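You operate a simulated robot arm through the tools that you are given. There is no shell and no other tool. Be economical: measure what you need, move in short steps, check, and stop when the job is done.

The job below is to be done with a simulated robot arm. You get a single attempt, and the scene is never put back.

JOB
Run the grip test on the block with the orange top.
Fine: wipe the steel plate with the grey cloth pad, press reset, dab the block on the plate, save with the button that the screen names; put pad and block back; the other two blocks of its row stay.

The check looks at the end state, three seconds after you hand in, the way a careful person would. Anything else that was tipped, shoved, dropped, spilled or broken makes it a failure. Flat cloth is picked up by pressing the open fingertips on it (5 to 10 N) and closing them slowly along it; thin cloth reads only 2 to 8 mm in the jaws.

ROBOT AND FRAMES
A 6-joint arm with a two-finger parallel gripper, fixed in place. Base frame: the origin is at the foot of the arm, x ahead of it, y to its left, z up; the work surface is at about z = 0. Lengths are in mm, angles in degrees, forces in N, time in s.
With the tool pointing down near the work surface it reaches from about 140 to 580 mm from the base axis. Its first joint turns from -66.0 to 66.0 degrees. Payload 2.1 kg.
The TCP is the grasp point between the finger pads, 30 mm short of the fingertips. In the tool frame z runs along the fingers and y along their closing line. The gripper opens to 94 mm. The fingers are 28 mm wide and 10 mm thick; the gripper's body (50 by 96 mm) begins 55 mm behind the TCP.
Orientation is that of the tool frame in the base frame, as a unit quaternion [x, y, z, w]. With the fingers straight down and closing along the base's y, the tool's x points along the base's -x, its y along +y and its z along -z.

CONTROLS
- The arm moves only by the tool step_arm. Its argument "commands" is a list of rows, each an object of numbers (a shift or turn left out is 0, a gripper value left out holds the last): "tx", "ty", "tz": the shift along the tool's x, y, z in cm; "ax", "ay", "az": the turn, a rotation vector about the tool's x, y, z in degrees; "jaw": the gripper command, from -1 (shut) to 1 (fully open), values between in proportion. In form: [{"tx": .., "ty": .., "tz": .., "ax": .., "ay": .., "az": .., "jaw": ..}, ...]. A call has 1 to 10 rows; each row is the pose to reach, as a shift and turn from the pose commanded when the call began, along the tool's axes at that moment. Rows are played at 5 a second. More than 50 mm and 8.6 degrees between two rows, or a gripper value outside its range, and nothing of the call is played. Where a pose cannot be reached the arm comes as near as it can. A force on the tool above 90 N (or 10 N above the force at the start of the call, whichever is more), or a blocked arm, ends the call early, and 0.2 s more pass. The fingers move at their own pace (about 72 mm/s each) and stop on an object; they squeeze with about 36 N. The grip force told is the motor's: it shows also when the fingers shut on nothing. Time passes only in rows, and 0.2 s behind the last, so rows that repeat a pose let the fingers close. It gives the time, the measured TCP pose, the force on the tool (base axes), the opening and the grip force at its end, in the units of the frame above (readings bear some noise).
- Cameras (640 x 400 px; columns grow to the right, rows downward): "scene" is fixed at [40.4, -357.9, 492.5]; the picture's right is [0.90, -0.45, 0.00], its down [-0.23, -0.46, -0.86] and it looks along [0.38, 0.77, -0.51] (base axes); focal length 264 px, centre (320, 200). "wrist" rides on the gripper at [-37, 0, -58] in the tool frame; the picture's right is [0.00, -1.00, 0.00], its down [0.97, 0.00, -0.24] and it looks along [0.24, 0.00, 0.97] (tool axes); focal length 218 px, centre (320, 200). There is no depth. A picture from a camera that has moved, and an enlarged one, comes with that camera's place and axes in the base frame and with its lens.
- grab_frame(camera): a new picture of that camera. No time passes.
- enlarge(camera, box): a new picture of the part [left, top, right, bottom] of that camera's present view, enlarged. No time passes.
- finish_job(): hands the job in; it is judged then, once.

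Work in short steps. Places have to be worked out from the pictures, the camera data and where the tool is seen: move nearer, look again, correct. Check each grasp and each placing, and mend what went wrong. You have 120 turns and 68 pictures in all, those below and enlarged ones among them. Open the gripper and draw the arm clear of the work before you hand the job in, unless the task says otherwise; then end with one line.

The tools are called by a JSON object that holds its "api" and its "payload". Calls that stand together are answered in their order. step_arm: Moves the arm, as the interface text tells. Its arguments: {"type":"object","properties":{"commands":{"type":"array"}},"required":["commands"]} The other tools are called the same way: grab_frame (camera) takes a picture; enlarge (camera, box) takes an enlarged picture of a part of a camera's view; finish_job () hands the job in.

At the start:

```text
clock: 0.0
ee_pos: [358.5, 34.7, 323.6]
orientation: [-0.001, 1.0, 0.001, 0.001]
force: [0.0, 0.5, 0.8]
finger_gap: 94.1
gripper_force: 0.2
```

scene: 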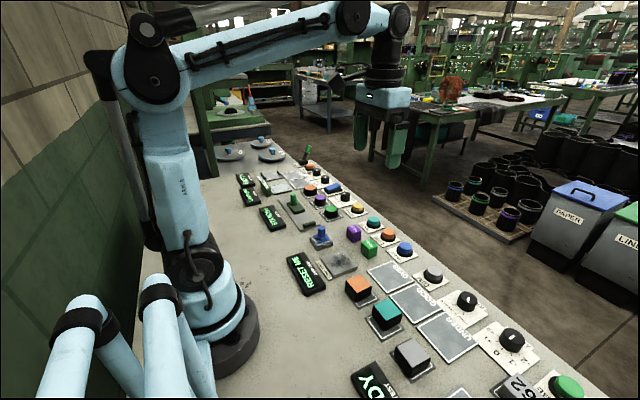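
wrist: 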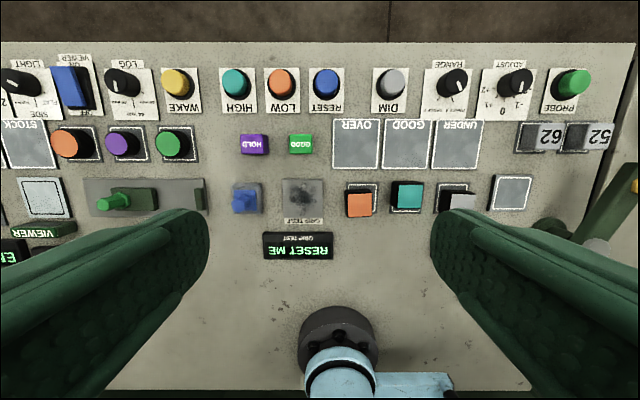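

The wrist view shows the whole table with a "GRIP TEST" steel plate (smudged), its screen reading "RESET ME", and blocks at right. I'll enlarge to identify them.

{"api": "enlarge", "payload": {"camera": "wrist", "box": [220, 120, 420, 270]}}

{"api": "enlarge", "payload": {"camera": "wrist", "box": [0, 50, 320, 250]}}

{"api": "enlarge", "payload": {"camera": "scene", "box": [220, 140, 440, 300]}}

```text
2.67 times, centred on (320, 195) of wrist
camera zoom: at [393.9, 34.0, 380.3], right [0.0, -1.0, 0.0], down [-0.97, 0.0, 0.24], along [-0.24, 0.0, -0.97], focal length 582 px, centre (320, 213)
```

zoom: 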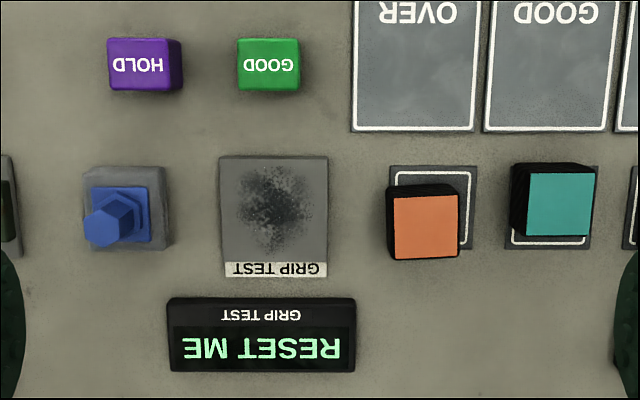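

```text
2.00 times, centred on (160, 150) of wrist
camera zoom: at [393.9, 34.0, 380.3], right [0.0, -1.0, 0.0], down [-0.97, 0.0, 0.24], along [-0.24, 0.0, -0.97], focal length 436 px, centre (640, 300)
```

zoom: 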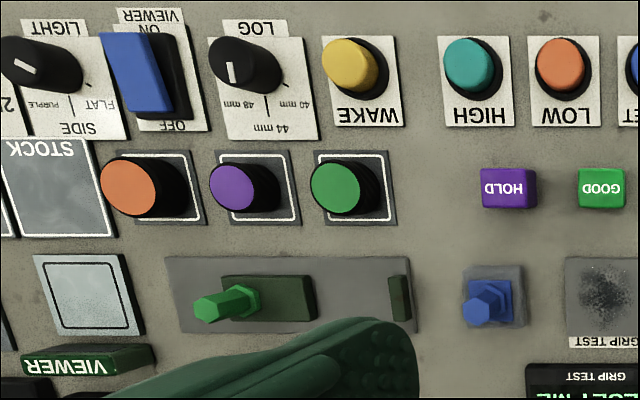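

```text
2.50 times, centred on (330, 220) of scene
camera zoom: at [40.4, -357.9, 492.5], right [0.9, -0.45, 0.0], down [-0.23, -0.46, -0.86], along [0.38, 0.77, -0.51], focal length 659 px, centre (295, 150)
```

zoom: 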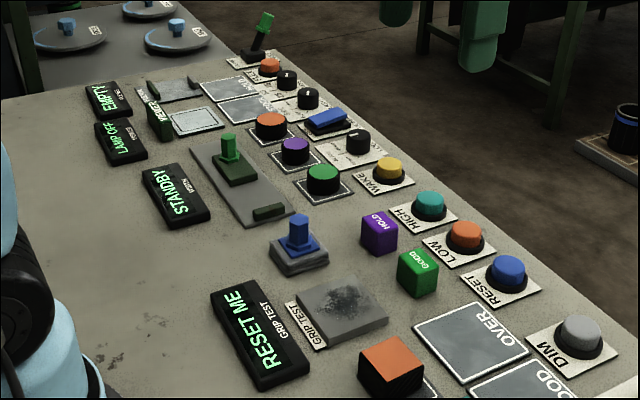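

{"api": "enlarge", "payload": {"camera": "wrist", "box": [320, 50, 640, 250]}}

{"api": "enlarge", "payload": {"camera": "scene", "box": [290, 210, 450, 310]}}

```text
2.00 times, centred on (480, 150) of wrist
camera zoom: at [393.9, 34.0, 380.3], right [0.0, -1.0, 0.0], down [-0.97, 0.0, 0.24], along [-0.24, 0.0, -0.97], focal length 436 px, centre (0, 300)
```

zoom: 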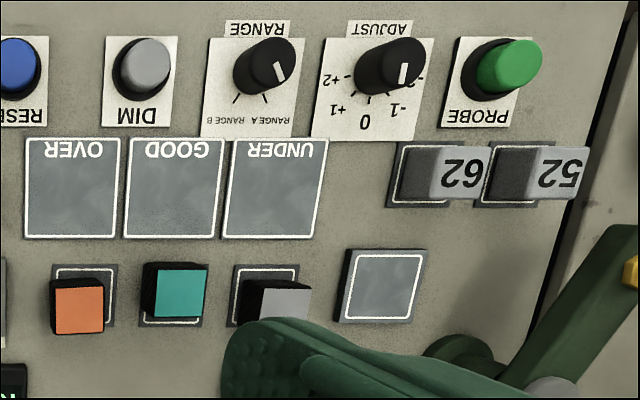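

```text
4.00 times, centred on (370, 260) of scene
camera zoom: at [40.4, -357.9, 492.5], right [0.9, -0.45, 0.0], down [-0.23, -0.46, -0.86], along [0.38, 0.77, -0.51], focal length 1054 px, centre (120, -40)
```

zoom: 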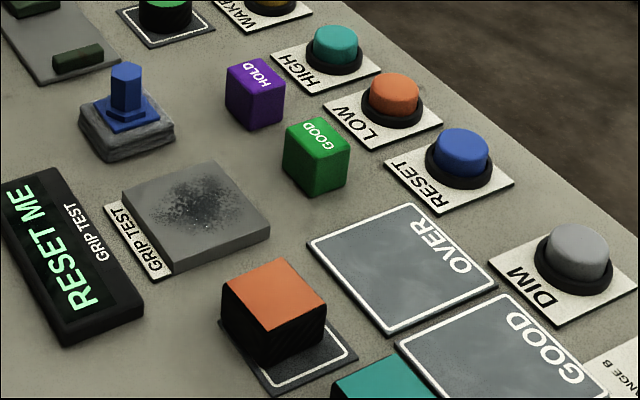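

Key items: pad with blue handle near (305,160), plate near (302,65), orange block near (302,-30), and RESET/LOW/HIGH buttons further out. I'll move in to about (300,110,200) to measure.

{"api": "step_arm", "payload": {"commands": [{"tx": 1.5, "ty": 1.9, "tz": 3}, {"tx": 2.9, "ty": 3.8, "tz": 6}, {"tx": 4.4, "ty": 5.6, "tz": 9}, {"tx": 5.8, "ty": 7.5, "tz": 12}, {"tx": 5.8, "ty": 7.5, "tz": 12}]}}

{"api": "grab_frame", "payload": {"camera": "wrist"}}

```text
clock: 1.2
ee_pos: [298.2, 110.7, 204.4]
orientation: [-0.001, 1.0, 0.001, 0.001]
force: [-0.1, -0.5, 0.0]
finger_gap: 93.9
gripper_force: 0.0
```

```text
60 pictures are left
camera wrist: at [334.2, 109.9, 260.7], right [0.0, -1.0, 0.0], down [-0.97, 0.0, 0.24], along [-0.24, 0.0, -0.97], focal length 218 px, centre (320, 200)
```

wrist: 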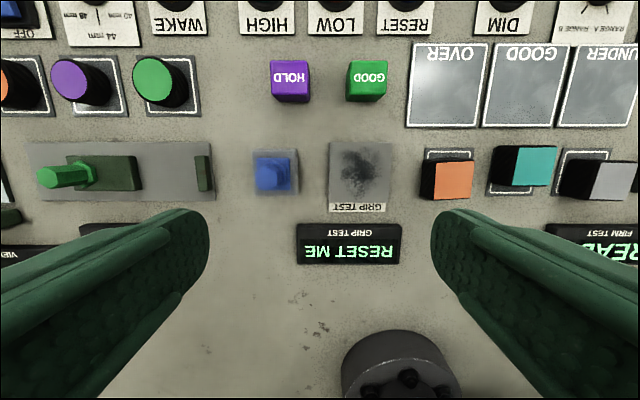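

{"api": "enlarge", "payload": {"camera": "wrist", "box": [230, 130, 400, 230]}}

{"api": "enlarge", "payload": {"camera": "wrist", "box": [400, 130, 500, 220]}}

{"api": "enlarge", "payload": {"camera": "scene", "box": [300, 215, 350, 255]}}

```text
3.76 times, centred on (315, 180) of wrist
camera zoom: at [334.2, 109.9, 260.7], right [0.0, -1.0, 0.0], down [-0.97, 0.0, 0.24], along [-0.24, 0.0, -0.97], focal length 822 px, centre (339, 275)
```

zoom: 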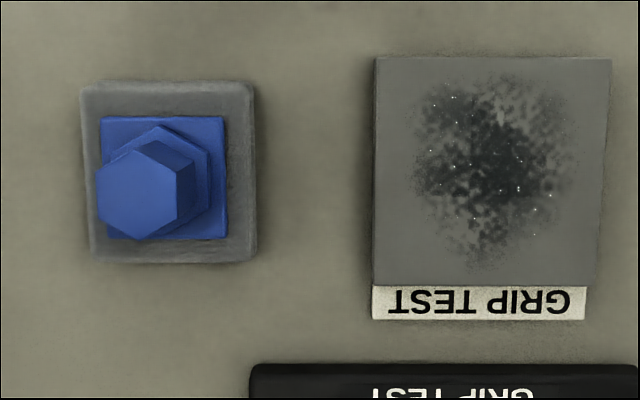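

```text
4.44 times, centred on (450, 175) of wrist
camera zoom: at [334.2, 109.9, 260.7], right [0.0, -1.0, 0.0], down [-0.97, 0.0, 0.24], along [-0.24, 0.0, -0.97], focal length 970 px, centre (-258, 311)
```

zoom: 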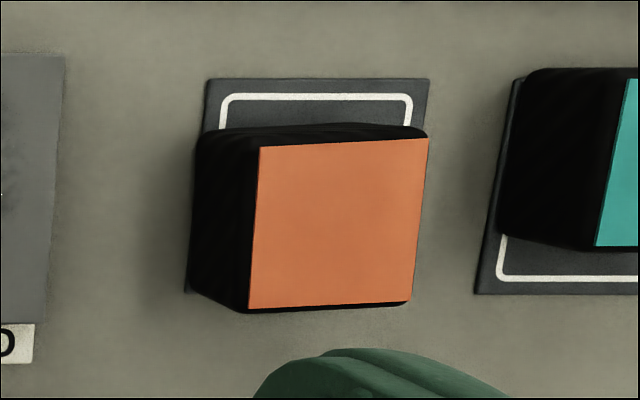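

```text
10.00 times, centred on (325, 235) of scene
camera zoom: at [40.4, -357.9, 492.5], right [0.9, -0.45, 0.0], down [-0.23, -0.46, -0.86], along [0.38, 0.77, -0.51], focal length 2634 px, centre (270, -150)
```

zoom: 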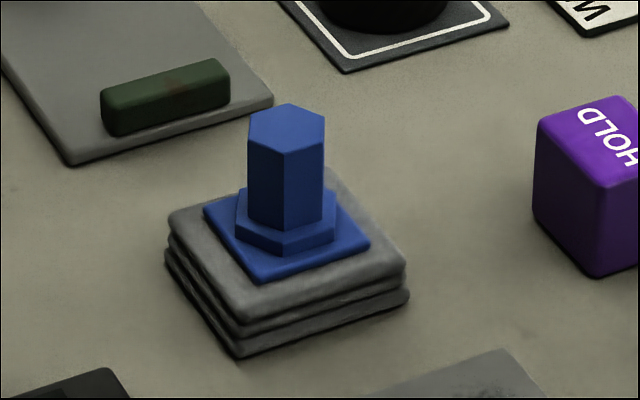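

The pad's handle is centred near (304.5,161) with a hex about 21 mm across flats along y, its top at about z=50. I'll move above it with a partly closed gripper and check.

{"api": "step_arm", "payload": {"commands": [{"tx": -0.2, "ty": 2.5, "tz": 3, "jaw": 0.3}, {"tx": -0.5, "ty": 5.05, "tz": 6, "jaw": 0.3}, {"tx": -0.5, "ty": 5.05, "tz": 9.5, "jaw": 0.3}, {"tx": -0.5, "ty": 5.05, "tz": 9.5, "jaw": 0.3}]}}

{"api": "grab_frame", "payload": {"camera": "wrist"}}

{"api": "enlarge", "payload": {"camera": "scene", "box": [270, 185, 370, 255]}}

```text
clock: 2.2
ee_pos: [304.9, 159.9, 109.3]
orientation: [-0.001, 1.0, 0.001, 0.001]
force: [-0.1, -0.2, 0.7]
finger_gap: 61.1
gripper_force: 0.1
```

```text
56 pictures are left
camera wrist: at [341.1, 158.7, 165.9], right [0.0, -1.0, 0.0], down [-0.97, 0.0, 0.24], along [-0.24, 0.0, -0.97], focal length 218 px, centre (320, 200)
```

wrist: 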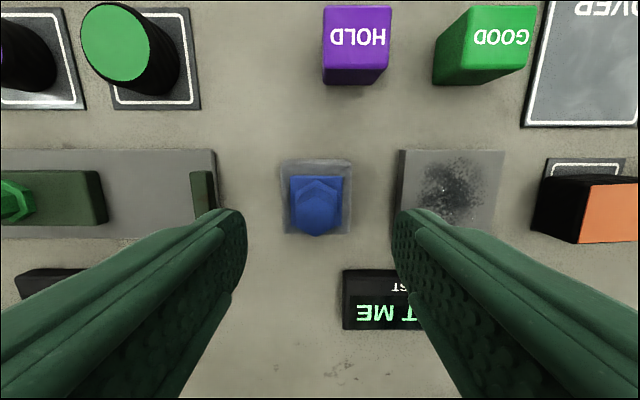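

```text
5.71 times, centred on (320, 220) of scene
camera zoom: at [40.4, -357.9, 492.5], right [0.9, -0.45, 0.0], down [-0.23, -0.46, -0.86], along [0.38, 0.77, -0.51], focal length 1505 px, centre (320, 86)
```

zoom: 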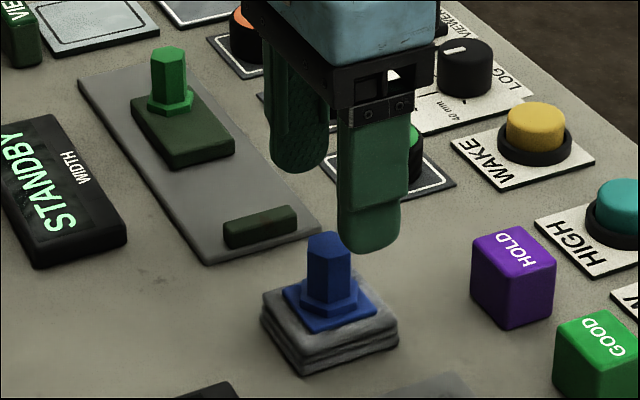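

The handle is centred between the fingers with about 2 mm of x offset. I'll descend to TCP z≈56, so the fingertips stay above the flange, and then close.

{"api": "step_arm", "payload": {"commands": [{"tx": -0.2, "ty": 0.05, "tz": 2}, {"tx": -0.2, "ty": 0.05, "tz": 4}, {"tx": -0.2, "ty": 0.05, "tz": 5.1}, {"tx": -0.2, "ty": 0.05, "tz": 5.1}]}}

{"api": "enlarge", "payload": {"camera": "scene", "box": [270, 185, 370, 255]}}

```text
clock: 3.2
ee_pos: [307.9, 161.1, 58.1]
orientation: [-0.001, 1.0, 0.001, 0.001]
force: [0.0, 0.2, -0.2]
finger_gap: 61.2
gripper_force: 0.2
```

```text
5.71 times, centred on (320, 220) of scene
camera zoom: at [40.4, -357.9, 492.5], right [0.9, -0.45, 0.0], down [-0.23, -0.46, -0.86], along [0.38, 0.77, -0.51], focal length 1505 px, centre (320, 86)
```

zoom: 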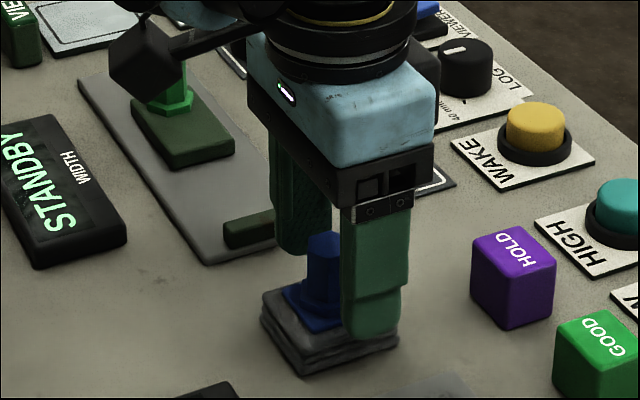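

Fingers straddle the handle above the cloth with no contact. Closing now.

{"api": "step_arm", "payload": {"commands": [{"jaw": -0.2}, {"jaw": -0.5}, {"jaw": -1}, {"jaw": -1}, {"jaw": -1}]}}

{"api": "enlarge", "payload": {"camera": "scene", "box": [270, 185, 370, 255]}}

```text
clock: 4.4
ee_pos: [307.0, 160.3, 58.4]
orientation: [-0.001, 1.0, 0.0, 0.001]
force: [0.4, -0.9, 1.5]
finger_gap: 22.7
gripper_force: 35.9
```

```text
5.71 times, centred on (320, 220) of scene
camera zoom: at [40.4, -357.9, 492.5], right [0.9, -0.45, 0.0], down [-0.23, -0.46, -0.86], along [0.38, 0.77, -0.51], focal length 1505 px, centre (320, 86)
```

zoom: 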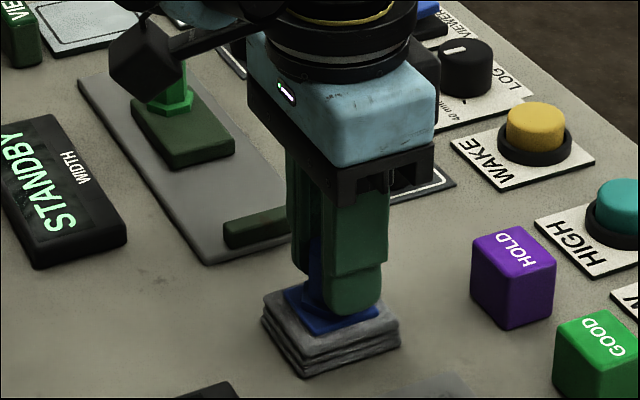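

The handle is gripped (22.7 mm) and the pad hasn't moved. I'll lift 5 cm and carry it over the plate (about -96 mm in y).

{"api": "step_arm", "payload": {"commands": [{"tz": -2}, {"tz": -5}, {"ty": -3, "tz": -5}, {"ty": -6, "tz": -5}, {"ty": -9.6, "tz": -5}, {"ty": -9.6, "tz": -5}]}}

{"api": "grab_frame", "payload": {"camera": "wrist"}}

{"api": "enlarge", "payload": {"camera": "scene", "box": [270, 185, 410, 285]}}

```text
clock: 5.8
ee_pos: [306.1, 64.2, 109.0]
orientation: [-0.001, 1.0, 0.001, 0.002]
force: [-1.0, -0.6, -1.0]
finger_gap: 22.3
gripper_force: 35.4
```

```text
52 pictures are left
camera wrist: at [341.8, 63.1, 165.5], right [0.0, -1.0, 0.0], down [-0.97, 0.0, 0.24], along [-0.24, 0.0, -0.97], focal length 218 px, centre (320, 200)
```

wrist: 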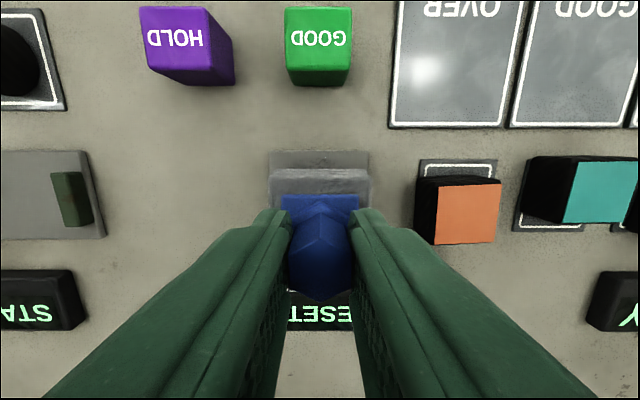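

```text
4.00 times, centred on (340, 235) of scene
camera zoom: at [40.4, -357.9, 492.5], right [0.9, -0.45, 0.0], down [-0.23, -0.46, -0.86], along [0.38, 0.77, -0.51], focal length 1054 px, centre (240, 60)
```

zoom: 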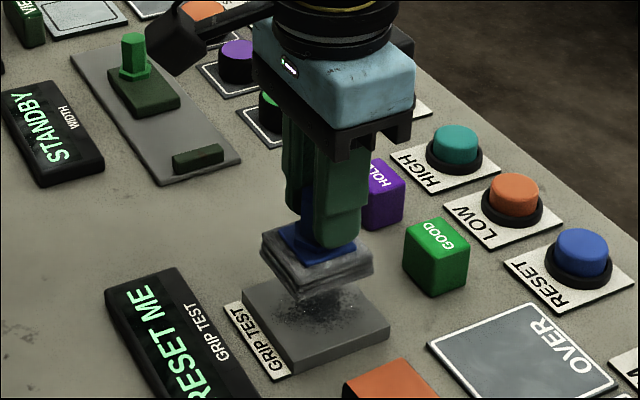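

The pad is held level and centred over the plate. I'll lower it 30 mm, then check the force in small steps.

{"api": "step_arm", "payload": {"commands": [{"tz": 1.5}, {"tz": 2.8}, {"tz": 3.0}, {"tz": 3.0}]}}

{"api": "step_arm", "payload": {"commands": [{"tz": 0.1}, {"tz": 0.2}, {"tz": 0.2}]}}

{"api": "step_arm", "payload": {"commands": [{"tz": 0.1}, {"tz": 0.2}, {"tz": 0.2}]}}

```text
clock: 6.8
ee_pos: [306.6, 64.6, 78.9]
orientation: [-0.001, 1.0, 0.0, 0.001]
force: [0.4, 0.2, -0.3]
finger_gap: 22.3
gripper_force: 36.2
```

```text
clock: 7.6
ee_pos: [306.7, 63.1, 75.0]
orientation: [-0.001, 1.0, 0.001, 0.001]
force: [0.1, 0.0, -0.9]
finger_gap: 22.3
gripper_force: 35.6
```

```text
clock: 8.4
ee_pos: [306.3, 64.1, 74.1]
orientation: [-0.001, 1.0, 0.001, 0.001]
force: [-0.5, -0.9, 15.4]
finger_gap: 22.5
gripper_force: 35.8
```

Contact at about 15 N. I'll wipe with back-and-forth strokes over the smudge.

{"api": "step_arm", "payload": {"commands": [{"ty": 1.2}, {"ty": -1.2}, {"tx": -1.4, "ty": -1.2}, {"tx": -1.4, "ty": 1.2}, {"tx": 0, "ty": 1.4}, {"tx": 1.2, "ty": 1.2}, {"tx": 1.2, "ty": -1.2}, {"tx": 0, "ty": -1.4}, {"tx": 0, "ty": 1.2}, {"tx": 0, "ty": 0}]}}

{"api": "step_arm", "payload": {"commands": [{"tx": -1.4}, {"tx": 1.4}, {"tx": 1.2, "ty": 1.2}, {"tx": -1.4, "ty": 1.2}, {"tx": -1.4, "ty": 0}, {"tx": 1.2, "ty": 0}, {"tx": 1.2, "ty": -1.2}, {"tx": -1.4, "ty": -1.2}, {"tx": 0, "ty": 0}, {"tz": -1}]}}

{"api": "step_arm", "payload": {"commands": [{"tz": -2.5}, {"tz": -2.5, "ty": 3}, {"tz": -2.5, "ty": 6}, {"tz": -2.5, "ty": 9.6}, {"tz": -2.5, "ty": 9.6}]}}

{"api": "enlarge", "payload": {"camera": "scene", "box": [270, 185, 410, 285]}}

```text
clock: 10.6
ee_pos: [306.9, 65.2, 71.8]
orientation: [-0.002, 1.0, 0.002, 0.001]
force: [0.9, 5.6, 27.2]
finger_gap: 22.0
gripper_force: 35.9
```

```text
clock: 12.8
ee_pos: [307.9, 65.9, 83.6]
orientation: [-0.001, 1.0, 0.0, 0.0]
force: [0.2, 0.7, -0.5]
finger_gap: 22.3
gripper_force: 35.4
```

```text
clock: 14.0
ee_pos: [306.4, 162.4, 110.7]
orientation: [-0.001, 1.0, 0.001, 0.001]
force: [0.0, 0.5, -0.6]
finger_gap: 22.6
gripper_force: 35.8
```

```text
4.00 times, centred on (340, 235) of scene
camera zoom: at [40.4, -357.9, 492.5], right [0.9, -0.45, 0.0], down [-0.23, -0.46, -0.86], along [0.38, 0.77, -0.51], focal length 1054 px, centre (240, 60)
```

zoom: 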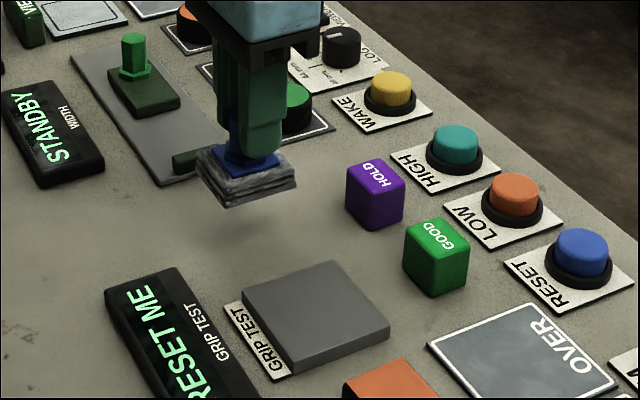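

The plate is clean. I'll lower the pad onto its original spot.

{"api": "step_arm", "payload": {"commands": [{"tz": 2.5}, {"tz": 4.5}, {"tz": 4.8}, {"tz": 4.8}]}}

{"api": "step_arm", "payload": {"commands": [{"tz": 0.1}, {"tz": 0.2}, {"tz": 0.2}]}}

{"api": "enlarge", "payload": {"camera": "scene", "box": [270, 185, 370, 255]}}

```text
clock: 15.0
ee_pos: [306.2, 162.0, 61.9]
orientation: [0.0, 1.0, 0.0, 0.0]
force: [-3.4, 2.8, 22.3]
finger_gap: 22.5
gripper_force: 36.4
```

```text
clock: 15.8
ee_pos: [307.7, 161.9, 61.2]
orientation: [-0.001, 1.0, 0.0, 0.0]
force: [-2.6, 0.4, 34.9]
finger_gap: 21.5
gripper_force: 35.9
stopped in row 3: the force on the tool passed its limit (the readings are from after the stop); the commanded pose is now the measured one
```

```text
5.71 times, centred on (320, 220) of scene
camera zoom: at [40.3, -358.0, 492.5], right [0.9, -0.45, 0.0], down [-0.23, -0.46, -0.86], along [0.38, 0.77, -0.51], focal length 1505 px, centre (320, 86)
```

zoom: 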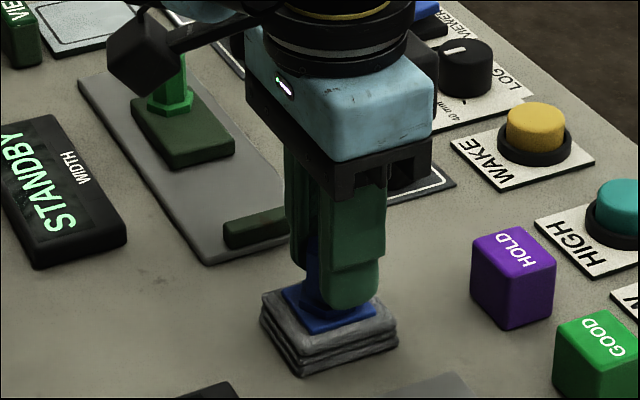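

The pad is back on the bench at its original place, pressed a little. I'll ease off 2 mm, open to about 60 mm, and rise.

{"api": "step_arm", "payload": {"commands": [{"tz": -0.2, "jaw": -1}, {"tz": -0.2, "jaw": -0.4}, {"tz": -0.2, "jaw": 0}, {"tz": -0.2, "jaw": 0.2}, {"tz": -0.2, "jaw": 0.2}, {"tz": -3, "jaw": 0.2}, {"tz": -7, "jaw": 0.2}, {"tz": -7, "jaw": 0.2}]}}

{"api": "enlarge", "payload": {"camera": "scene", "box": [270, 185, 370, 255]}}

{"api": "grab_frame", "payload": {"camera": "wrist"}}

```text
clock: 17.6
ee_pos: [307.6, 161.6, 130.9]
orientation: [-0.001, 1.0, 0.001, 0.0]
force: [-0.3, -0.3, 0.1]
finger_gap: 56.2
gripper_force: 0.0
```

```text
5.71 times, centred on (320, 220) of scene
camera zoom: at [40.4, -357.9, 492.5], right [0.9, -0.45, 0.0], down [-0.23, -0.46, -0.86], along [0.38, 0.77, -0.51], focal length 1505 px, centre (320, 86)
```

zoom: 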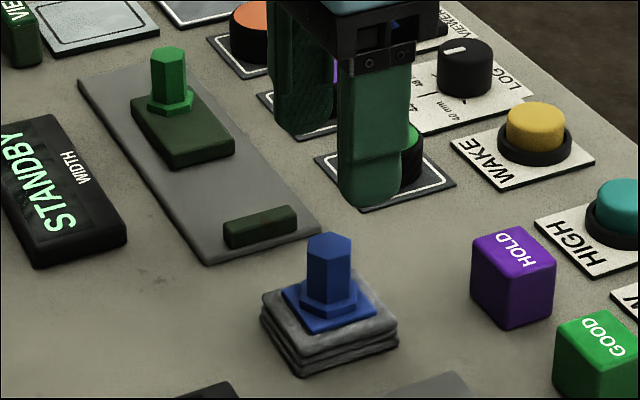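

```text
47 pictures are left
camera wrist: at [343.6, 161.3, 187.4], right [0.0, -1.0, 0.0], down [-0.97, 0.0, 0.24], along [-0.24, 0.0, -0.97], focal length 218 px, centre (320, 200)
```

wrist: 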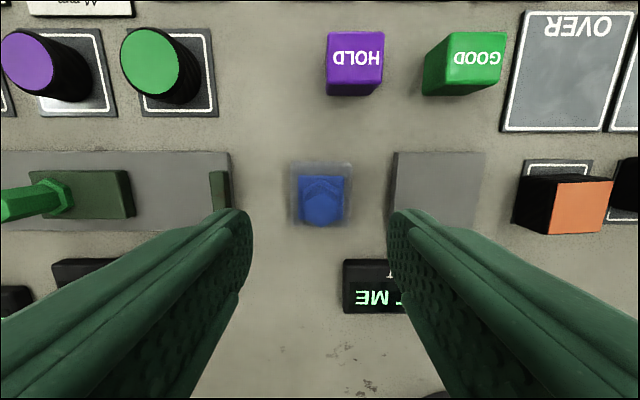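

The pad is back where it was. Next is the RESET button near (481,22); I'll move toward it with the jaw shut and look.

{"api": "step_arm", "payload": {"commands": [{"tx": -2.4, "ty": -2.3, "tz": -1, "jaw": -1}, {"tx": -4.8, "ty": -4.6, "tz": -2, "jaw": -1}, {"tx": -7.2, "ty": -6.9, "tz": -2, "jaw": -1}, {"tx": -9.6, "ty": -9.2, "tz": -2, "jaw": -1}, {"tx": -12, "ty": -11.5, "tz": -2, "jaw": -1}, {"tx": -14.3, "ty": -13.6, "tz": -2, "jaw": -1}, {"tx": -14.3, "ty": -13.6, "tz": -2, "jaw": -1}]}}

{"api": "grab_frame", "payload": {"camera": "wrist"}}

```text
clock: 19.2
ee_pos: [450.3, 25.0, 149.8]
orientation: [-0.001, 1.0, 0.001, 0.0]
force: [0.5, 0.6, -0.5]
finger_gap: 0.1
gripper_force: 32.9
```

```text
46 pictures are left
camera wrist: at [486.0, 24.6, 206.5], right [0.0, -1.0, 0.0], down [-0.97, 0.0, 0.24], along [-0.24, 0.0, -0.97], focal length 218 px, centre (320, 200)
```

wrist: 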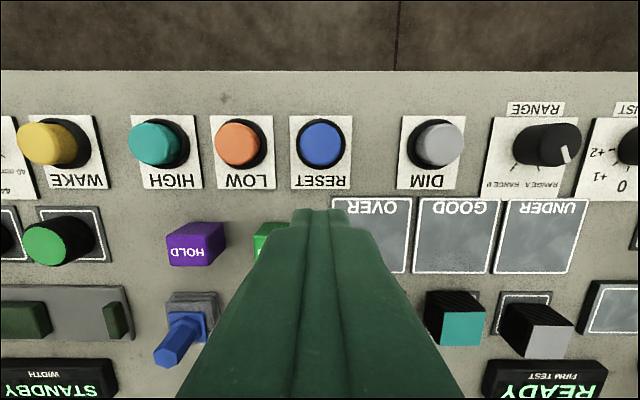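

RESET is centred at about (488,24). I'll move directly above it and come down to TCP z≈68 (tips at 38).

{"api": "step_arm", "payload": {"commands": [{"tx": -3.8, "ty": -0.1, "tz": 2, "jaw": -1}, {"tx": -3.8, "ty": -0.1, "tz": 5, "jaw": -1}, {"tx": -3.8, "ty": -0.1, "tz": 8.2, "jaw": -1}, {"tx": -3.8, "ty": -0.1, "tz": 8.2, "jaw": -1}]}}

{"api": "enlarge", "payload": {"camera": "scene", "box": [340, 200, 460, 280]}}

```text
clock: 20.2
ee_pos: [487.9, 23.6, 67.5]
orientation: [0.0, 1.0, 0.001, 0.0]
force: [-0.7, -0.3, 0.9]
finger_gap: 0.0
gripper_force: 33.4
```

```text
5.00 times, centred on (400, 240) of scene
camera zoom: at [40.4, -357.9, 492.5], right [0.9, -0.45, 0.0], down [-0.23, -0.46, -0.86], along [0.38, 0.77, -0.51], focal length 1317 px, centre (-80, 0)
```

zoom: 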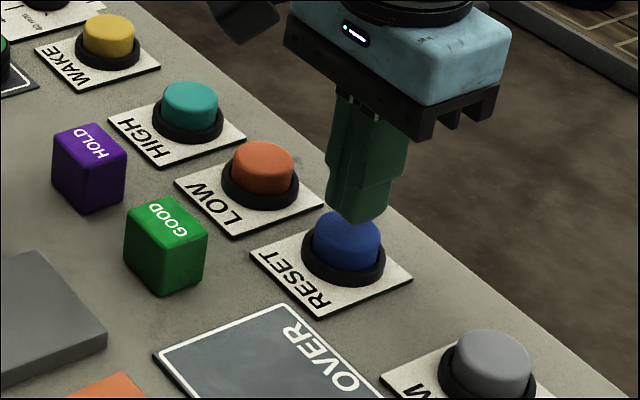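

Tips are right above the button. I'll descend gently while watching the force.

{"api": "step_arm", "payload": {"commands": [{"tz": 0.4}, {"tz": 0.8}, {"tz": 0.8}]}}

{"api": "step_arm", "payload": {"commands": [{"tz": 0.2}, {"tz": 0.4}, {"tz": 0.4}]}}

{"api": "enlarge", "payload": {"camera": "scene", "box": [270, 200, 450, 320]}}

```text
clock: 21.0
ee_pos: [488.6, 24.0, 59.4]
orientation: [0.0, 1.0, 0.0, 0.0]
force: [0.0, 1.0, 0.3]
finger_gap: 0.0
gripper_force: 32.9
```

```text
clock: 21.8
ee_pos: [487.9, 24.2, 54.6]
orientation: [-0.001, 1.0, 0.001, 0.001]
force: [-0.8, 0.3, 0.3]
finger_gap: 0.0
gripper_force: 33.1
```

```text
3.33 times, centred on (360, 260) of scene
camera zoom: at [40.4, -357.9, 492.5], right [0.9, -0.45, 0.0], down [-0.23, -0.46, -0.86], along [0.38, 0.77, -0.51], focal length 878 px, centre (187, 0)
```

zoom: 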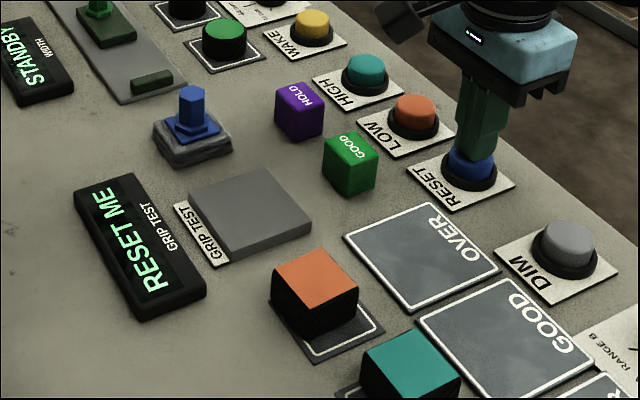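

{"api": "step_arm", "payload": {"commands": [{"tz": 0.1}, {"tz": 0.2}, {"tz": 0.2}]}}

{"api": "step_arm", "payload": {"commands": [{"tz": 0.1}, {"tz": 0.2}, {"tz": 0.2}]}}

{"api": "enlarge", "payload": {"camera": "scene", "box": [270, 200, 450, 320]}}

```text
clock: 22.6
ee_pos: [488.8, 23.9, 53.3]
orientation: [-0.001, 1.0, 0.001, -0.001]
force: [0.6, -0.7, 2.5]
finger_gap: 0.1
gripper_force: 33.3
```

```text
clock: 23.4
ee_pos: [488.5, 24.8, 50.7]
orientation: [0.0, 1.0, 0.001, -0.001]
force: [-1.8, -1.6, 4.9]
finger_gap: 0.0
gripper_force: 33.2
```

```text
3.33 times, centred on (360, 260) of scene
camera zoom: at [40.4, -357.9, 492.5], right [0.9, -0.45, 0.0], down [-0.23, -0.46, -0.86], along [0.38, 0.77, -0.51], focal length 878 px, centre (187, 0)
```

zoom: 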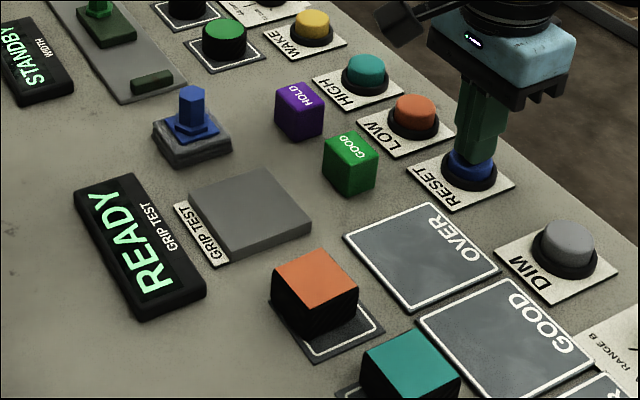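

The screen now reads READY. I'll rise and move above the orange block (about (299.5,-29), top about z=36) with the jaw at 70 mm, turned about 2.6° to match its yaw.

{"api": "step_arm", "payload": {"commands": [{"tz": -3, "jaw": -1}, {"tz": -7, "jaw": -1}, {"tx": 4, "ty": -1, "tz": -7, "jaw": -1}, {"tx": 8, "ty": -2, "tz": -7, "jaw": 0.5}, {"tx": 12, "ty": -3.3, "tz": -7, "jaw": 0.5}, {"tx": 16, "ty": -4.6, "tz": -7, "az": -1.3, "jaw": 0.5}, {"tx": 18.85, "ty": -5.3, "tz": -7, "az": -2.6, "jaw": 0.5}, {"tx": 18.85, "ty": -5.3, "tz": -7, "az": -2.6, "jaw": 0.5}]}}

{"api": "grab_frame", "payload": {"camera": "wrist"}}

{"api": "enlarge", "payload": {"camera": "scene", "box": [270, 210, 450, 330]}}

```text
clock: 25.2
ee_pos: [299.7, -28.2, 121.0]
orientation: [-0.024, 1.0, 0.001, 0.0]
force: [-0.1, -0.7, -0.3]
finger_gap: 70.6
gripper_force: 0.0
```

```text
42 pictures are left
camera wrist: at [336.2, -27.2, 178.7], right [0.05, -1.0, 0.0], down [-0.97, -0.05, 0.24], along [-0.24, -0.01, -0.97], focal length 218 px, centre (320, 200)
```

wrist: 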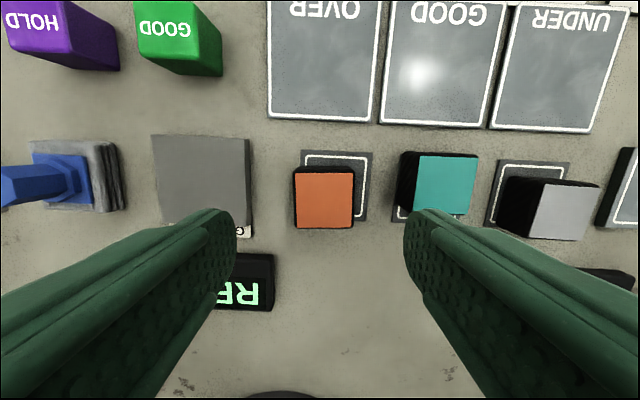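

```text
3.33 times, centred on (360, 270) of scene
camera zoom: at [40.4, -357.9, 492.5], right [0.9, -0.45, 0.0], down [-0.23, -0.46, -0.86], along [0.38, 0.77, -0.51], focal length 878 px, centre (187, -33)
```

zoom: 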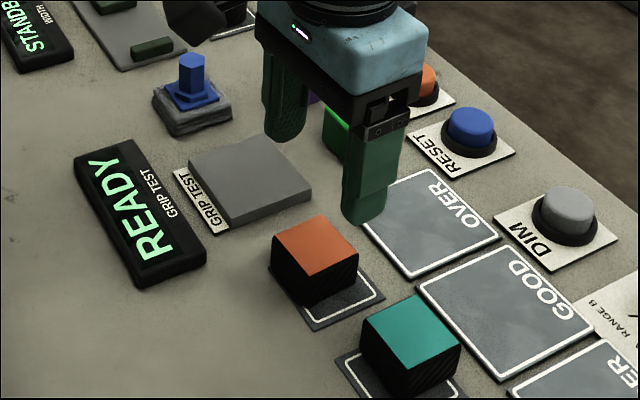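

{"api": "enlarge", "payload": {"camera": "wrist", "box": [280, 140, 420, 240]}}

```text
4.00 times, centred on (350, 190) of wrist
camera zoom: at [336.2, -27.2, 178.7], right [0.05, -1.0, 0.0], down [-0.97, -0.05, 0.24], along [-0.24, -0.01, -0.97], focal length 873 px, centre (200, 240)
```

zoom: 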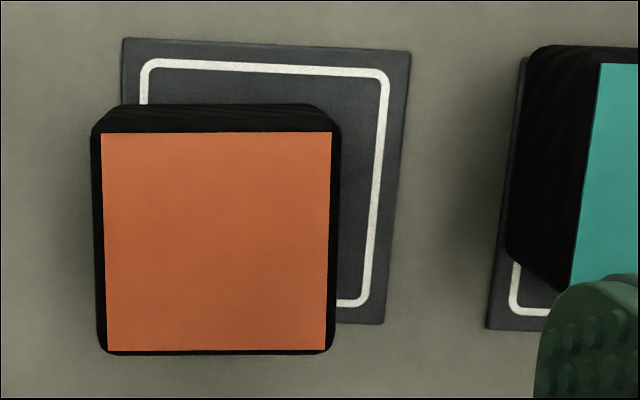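

Aligned in yaw; the block centre is about 2.5 mm further in -y. I'll descend to TCP z≈42 with that correction, then close.

{"api": "step_arm", "payload": {"commands": [{"tx": -0.1, "ty": -0.25, "tz": 3}, {"tx": -0.1, "ty": -0.25, "tz": 6}, {"tx": -0.1, "ty": -0.25, "tz": 7.9}, {"tx": -0.1, "ty": -0.25, "tz": 7.9}, {"tx": -0.1, "ty": -0.25, "tz": 7.9, "jaw": 0.1}, {"tx": -0.1, "ty": -0.25, "tz": 7.9, "jaw": -0.15}, {"tx": -0.1, "ty": -0.25, "tz": 7.9, "jaw": -0.5}, {"tx": -0.1, "ty": -0.25, "tz": 7.9, "jaw": -1}, {"tx": -0.1, "ty": -0.25, "tz": 7.9, "jaw": -1}]}}

{"api": "enlarge", "payload": {"camera": "scene", "box": [270, 210, 450, 330]}}

```text
clock: 27.2
ee_pos: [300.4, -30.3, 43.5]
orientation: [-0.024, 1.0, 0.001, 0.0]
force: [0.5, 0.1, 1.0]
finger_gap: 43.2
gripper_force: 35.7
```

```text
3.33 times, centred on (360, 270) of scene
camera zoom: at [40.4, -357.9, 492.5], right [0.9, -0.45, 0.0], down [-0.23, -0.46, -0.86], along [0.38, 0.77, -0.51], focal length 878 px, centre (187, -33)
```

zoom: 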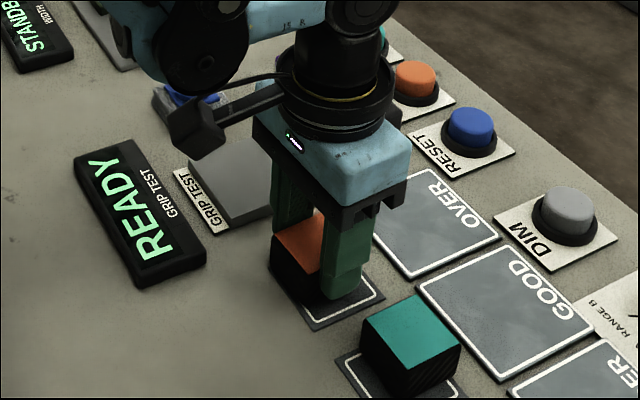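

Block held (43.2 mm). I'll lift 4.5 cm and carry it over the plate centre (305,64).

{"api": "step_arm", "payload": {"commands": [{"tz": -2}, {"tz": -4.5}, {"tx": -0.3, "ty": 3, "tz": -4.5}, {"tx": -0.6, "ty": 6.5, "tz": -4.5}, {"tx": -0.8, "ty": 9.5, "tz": -4.5}, {"tx": -0.8, "ty": 9.5, "tz": -4.5}]}}

{"api": "enlarge", "payload": {"camera": "scene", "box": [270, 210, 450, 330]}}

{"api": "grab_frame", "payload": {"camera": "wrist"}}

```text
clock: 28.6
ee_pos: [304.1, 65.9, 86.1]
orientation: [-0.023, 1.0, 0.001, 0.001]
force: [0.3, 1.2, -1.6]
finger_gap: 42.9
gripper_force: 36.4
```

```text
3.33 times, centred on (360, 270) of scene
camera zoom: at [40.4, -357.9, 492.5], right [0.9, -0.45, 0.0], down [-0.23, -0.46, -0.86], along [0.38, 0.77, -0.51], focal length 878 px, centre (187, -33)
```

zoom: 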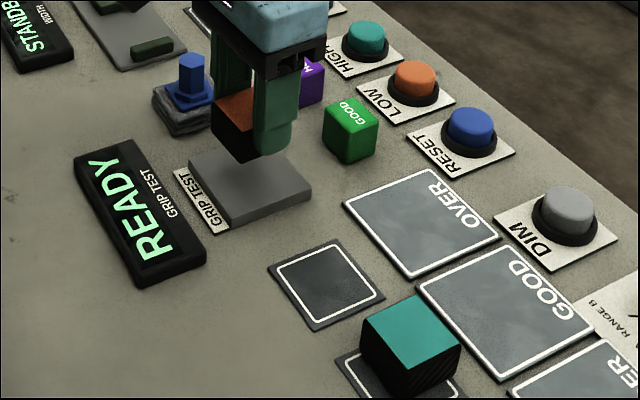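

```text
37 pictures are left
camera wrist: at [340.3, 66.0, 143.4], right [0.05, -1.0, 0.0], down [-0.97, -0.05, 0.24], along [-0.24, -0.01, -0.97], focal length 218 px, centre (320, 200)
```

wrist: 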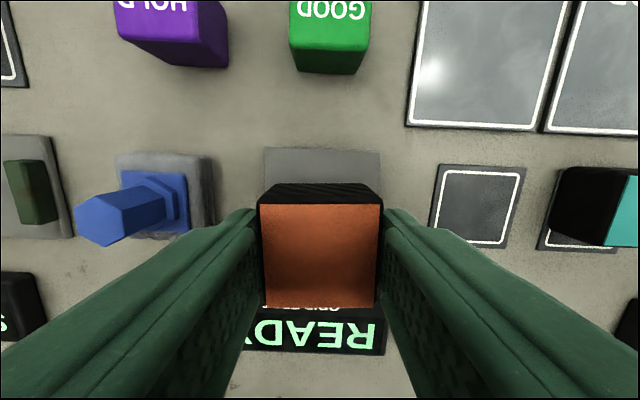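

Over the plate with clear space. Lowering 28 mm, then small steps to contact.

{"api": "step_arm", "payload": {"commands": [{"tz": 1.5}, {"tz": 2.6}, {"tz": 2.8}, {"tz": 2.8}]}}

{"api": "step_arm", "payload": {"commands": [{"tz": 0.1}, {"tz": 0.2}, {"tz": 0.2}]}}

{"api": "enlarge", "payload": {"camera": "scene", "box": [270, 210, 450, 330]}}

```text
clock: 29.6
ee_pos: [305.2, 64.9, 59.4]
orientation: [-0.024, 1.0, 0.001, 0.0]
force: [-0.5, -0.5, -0.7]
finger_gap: 42.8
gripper_force: 35.3
```

```text
clock: 30.4
ee_pos: [306.0, 64.1, 57.1]
orientation: [-0.024, 1.0, 0.001, -0.001]
force: [0.6, 0.0, 0.1]
finger_gap: 43.1
gripper_force: 35.5
```

```text
3.33 times, centred on (360, 270) of scene
camera zoom: at [40.4, -357.9, 492.5], right [0.9, -0.45, 0.0], down [-0.23, -0.46, -0.86], along [0.38, 0.77, -0.51], focal length 878 px, centre (187, -33)
```

zoom: 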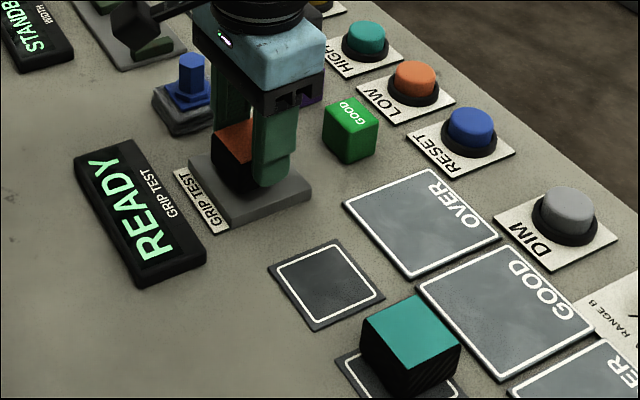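

{"api": "step_arm", "payload": {"commands": [{"tz": 0.1}, {"tz": 0.2}, {"tz": 0.2}]}}

{"api": "step_arm", "payload": {"commands": [{"tz": 0.1}, {"tz": 0.15}, {"tz": 0.15}]}}

{"api": "enlarge", "payload": {"camera": "scene", "box": [270, 210, 450, 330]}}

```text
clock: 31.2
ee_pos: [305.3, 64.5, 55.4]
orientation: [-0.024, 1.0, 0.0, 0.0]
force: [-0.1, 0.2, -0.7]
finger_gap: 43.0
gripper_force: 35.8
```

```text
clock: 32.0
ee_pos: [305.0, 65.3, 54.6]
orientation: [-0.024, 1.0, 0.001, 0.0]
force: [0.3, 0.0, -1.2]
finger_gap: 43.1
gripper_force: 36.3
```

```text
3.33 times, centred on (360, 270) of scene
camera zoom: at [40.4, -357.9, 492.5], right [0.9, -0.45, 0.0], down [-0.23, -0.46, -0.86], along [0.38, 0.77, -0.51], focal length 878 px, centre (187, -33)
```

zoom: 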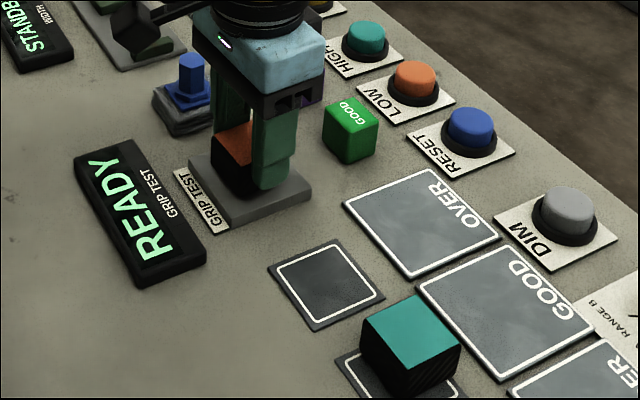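

{"api": "step_arm", "payload": {"commands": [{"tz": 0.1}, {"tz": 0.15}, {"tz": 0.15}]}}

{"api": "step_arm", "payload": {"commands": [{"tz": 0.1}, {"tz": 0.15}, {"tz": 0.15}]}}

```text
clock: 32.8
ee_pos: [305.1, 63.3, 53.5]
orientation: [-0.024, 1.0, 0.001, -0.001]
force: [-3.4, 1.8, 44.3]
finger_gap: 42.8
gripper_force: 35.9
```

```text
clock: 33.6
ee_pos: [305.8, 64.4, 50.2]
orientation: [-0.023, 1.0, 0.0, 0.0]
force: [-2.6, -3.2, 52.5]
finger_gap: 43.1
gripper_force: 35.8
```

Firm contact. I'll read the screen.

{"api": "enlarge", "payload": {"camera": "scene", "box": [270, 210, 450, 330]}}

```text
3.33 times, centred on (360, 270) of scene
camera zoom: at [40.2, -357.9, 492.5], right [0.9, -0.45, 0.0], down [-0.23, -0.46, -0.86], along [0.38, 0.77, -0.51], focal length 878 px, centre (187, -33)
```

zoom: 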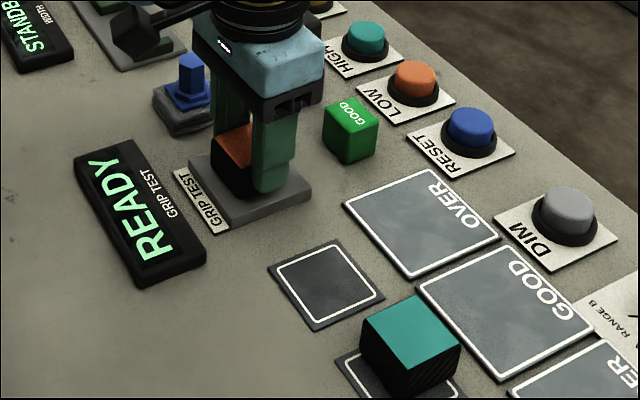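

Still READY; the reading may come when the block is lifted. I'll lift 30 mm and check.

{"api": "step_arm", "payload": {"commands": [{"tz": -1}, {"tz": -3}, {"tz": -3}]}}

{"api": "enlarge", "payload": {"camera": "scene", "box": [270, 210, 450, 330]}}

```text
clock: 34.4
ee_pos: [304.1, 64.4, 81.8]
orientation: [-0.024, 1.0, 0.0, 0.0]
force: [0.8, 0.2, -1.1]
finger_gap: 43.1
gripper_force: 36.3
```

```text
3.33 times, centred on (360, 270) of scene
camera zoom: at [40.4, -357.9, 492.5], right [0.9, -0.45, 0.0], down [-0.23, -0.46, -0.86], along [0.38, 0.77, -0.51], focal length 878 px, centre (187, -33)
```

zoom: 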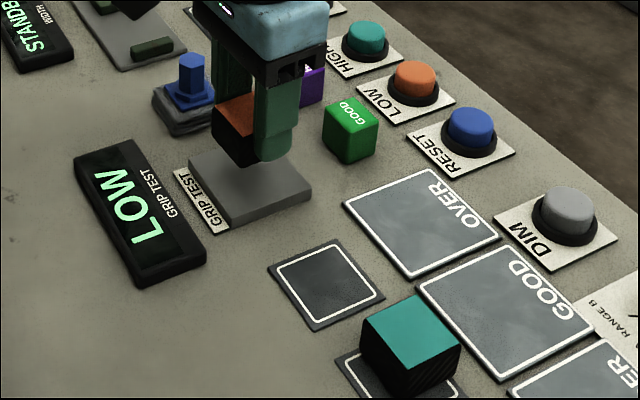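

Screen reads LOW. First I'll put the block back onto its patch (target about (302.5,-35)), then press LOW.

{"api": "step_arm", "payload": {"commands": [{"ty": -3, "tx": 0.2}, {"ty": -6.5, "tx": 0.5}, {"ty": -9.93, "tx": 0.7}, {"ty": -9.93, "tx": 0.7, "tz": 2}, {"ty": -9.93, "tx": 0.7, "tz": 3.3}, {"ty": -9.93, "tx": 0.7, "tz": 3.3}]}}

{"api": "enlarge", "payload": {"camera": "scene", "box": [310, 240, 420, 320]}}

{"api": "grab_frame", "payload": {"camera": "wrist"}}

```text
clock: 35.8
ee_pos: [302.1, -35.5, 47.4]
orientation: [-0.024, 1.0, 0.001, 0.0]
force: [0.6, -0.5, -1.3]
finger_gap: 42.9
gripper_force: 36.2
```

```text
5.00 times, centred on (365, 280) of scene
camera zoom: at [40.4, -357.9, 492.5], right [0.9, -0.45, 0.0], down [-0.23, -0.46, -0.86], along [0.38, 0.77, -0.51], focal length 1317 px, centre (95, -200)
```

zoom: 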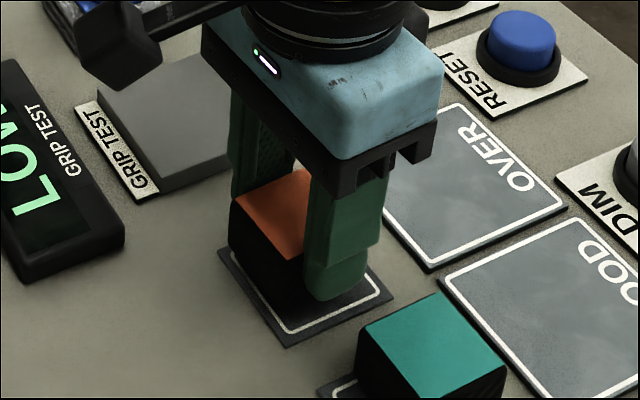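

```text
31 pictures are left
camera wrist: at [337.8, -33.7, 103.4], right [0.05, -1.0, 0.0], down [-0.97, -0.05, 0.24], along [-0.24, -0.01, -0.97], focal length 218 px, centre (320, 200)
```

wrist: 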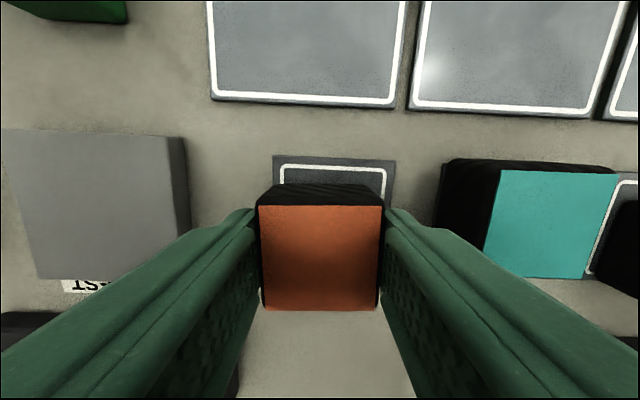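

Block is over its patch; lowering in small steps until it touches.

{"api": "step_arm", "payload": {"commands": [{"tz": 0.15}, {"tz": 0.3}, {"tz": 0.3}]}}

{"api": "step_arm", "payload": {"commands": [{"tz": 0.1}, {"tz": 0.15}, {"tz": 0.15}]}}

```text
clock: 36.6
ee_pos: [301.2, -35.8, 44.4]
orientation: [-0.024, 1.0, 0.001, 0.0]
force: [0.1, -0.5, -1.3]
finger_gap: 42.7
gripper_force: 35.9
```

```text
clock: 37.4
ee_pos: [302.0, -35.3, 43.0]
orientation: [-0.023, 1.0, 0.001, 0.0]
force: [0.0, 0.7, -0.1]
finger_gap: 42.8
gripper_force: 36.3
```

{"api": "step_arm", "payload": {"commands": [{"tz": 0.1}, {"tz": 0.15}, {"tz": 0.15}]}}

{"api": "step_arm", "payload": {"commands": [{"tz": 0.1}, {"tz": 0.1}]}}

```text
clock: 38.2
ee_pos: [301.8, -35.4, 42.5]
orientation: [-0.023, 1.0, 0.001, 0.0]
force: [0.2, 1.0, -0.3]
finger_gap: 43.3
gripper_force: 35.8
```

```text
clock: 38.8
ee_pos: [302.5, -34.8, 40.6]
orientation: [-0.024, 1.0, 0.001, 0.001]
force: [-1.2, 1.5, 2.9]
finger_gap: 43.0
gripper_force: 36.0
```

It's touching the patch (about 3 N). I'll open to about 60 mm only, to stay clear of the teal block, and rise.

{"api": "step_arm", "payload": {"commands": [{"jaw": -0.05}, {"jaw": 0.1}, {"jaw": 0.25}, {"jaw": 0.25}, {"tz": -3, "jaw": 0.25}, {"tz": -7, "jaw": 0.25}, {"tz": -10, "jaw": 0.25}, {"tz": -10, "jaw": 0.25}]}}

{"api": "grab_frame", "payload": {"camera": "wrist"}}

{"api": "enlarge", "payload": {"camera": "scene", "box": [270, 210, 450, 330]}}

```text
clock: 40.6
ee_pos: [301.2, -37.5, 141.5]
orientation: [-0.023, 1.0, 0.001, 0.001]
force: [-0.1, 0.1, 0.0]
finger_gap: 58.6
gripper_force: 0.0
```

```text
30 pictures are left
camera wrist: at [337.7, -35.4, 197.6], right [0.05, -1.0, 0.0], down [-0.97, -0.05, 0.24], along [-0.24, -0.01, -0.97], focal length 218 px, centre (320, 200)
```

wrist: 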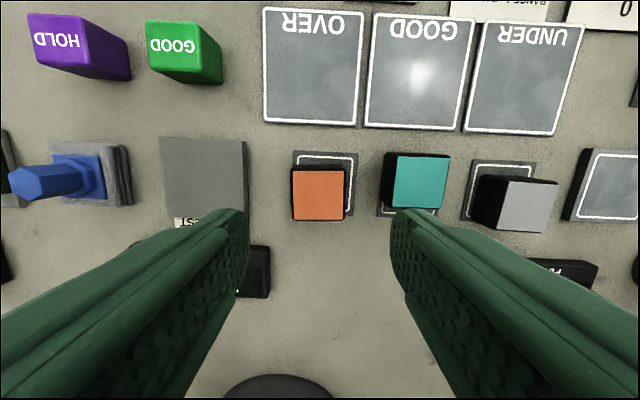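

```text
3.33 times, centred on (360, 270) of scene
camera zoom: at [40.4, -357.9, 492.5], right [0.9, -0.45, 0.0], down [-0.23, -0.46, -0.86], along [0.38, 0.77, -0.51], focal length 878 px, centre (187, -33)
```

zoom: 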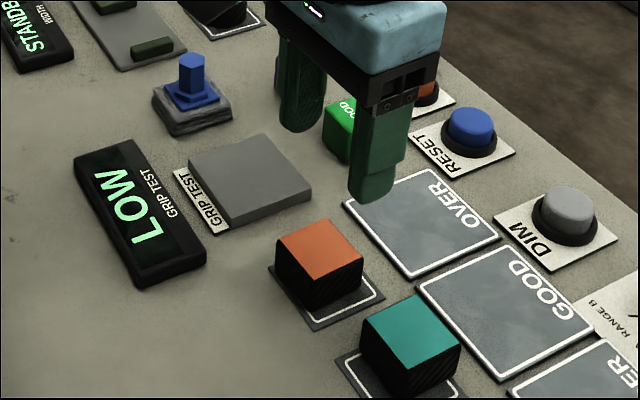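

Block is on its patch and the neighbours are undisturbed. I'll move above LOW (about (488,91)) with the jaw shut.

{"api": "step_arm", "payload": {"commands": [{"tx": -3.2, "ty": 2, "az": 0.4, "jaw": -1}, {"tx": -6.4, "ty": 4, "az": 0.9, "jaw": -1}, {"tx": -9.6, "ty": 6, "az": 1.3, "jaw": -1}, {"tx": -12.8, "ty": 7.9, "az": 1.7, "jaw": -1}, {"tx": -16, "ty": 9.9, "az": 2.2, "jaw": -1}, {"tx": -19.15, "ty": 11.85, "az": 2.6, "jaw": -1}, {"tx": -19.15, "ty": 11.85, "tz": 2, "az": 2.6, "jaw": -1}, {"tx": -19.15, "ty": 11.85, "tz": 2, "az": 2.6, "jaw": -1}]}}

{"api": "grab_frame", "payload": {"camera": "wrist"}}

```text
clock: 42.4
ee_pos: [487.5, 93.3, 120.7]
orientation: [-0.001, 1.0, 0.001, 0.001]
force: [-0.4, 0.9, 0.1]
finger_gap: 0.0
gripper_force: 33.2
```

```text
28 pictures are left
camera wrist: at [523.2, 92.7, 177.7], right [0.0, -1.0, 0.0], down [-0.97, 0.0, 0.24], along [-0.24, 0.0, -0.97], focal length 218 px, centre (320, 200)
```

wrist: 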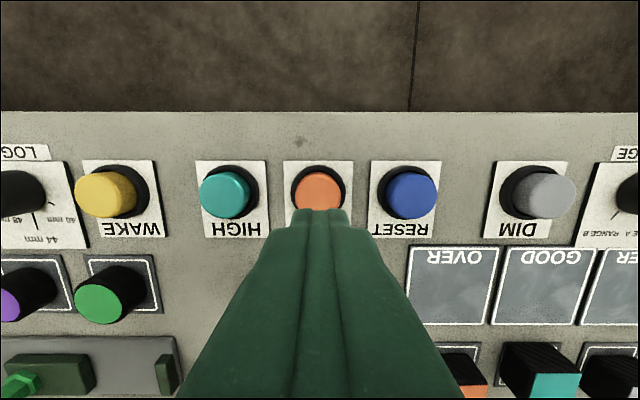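

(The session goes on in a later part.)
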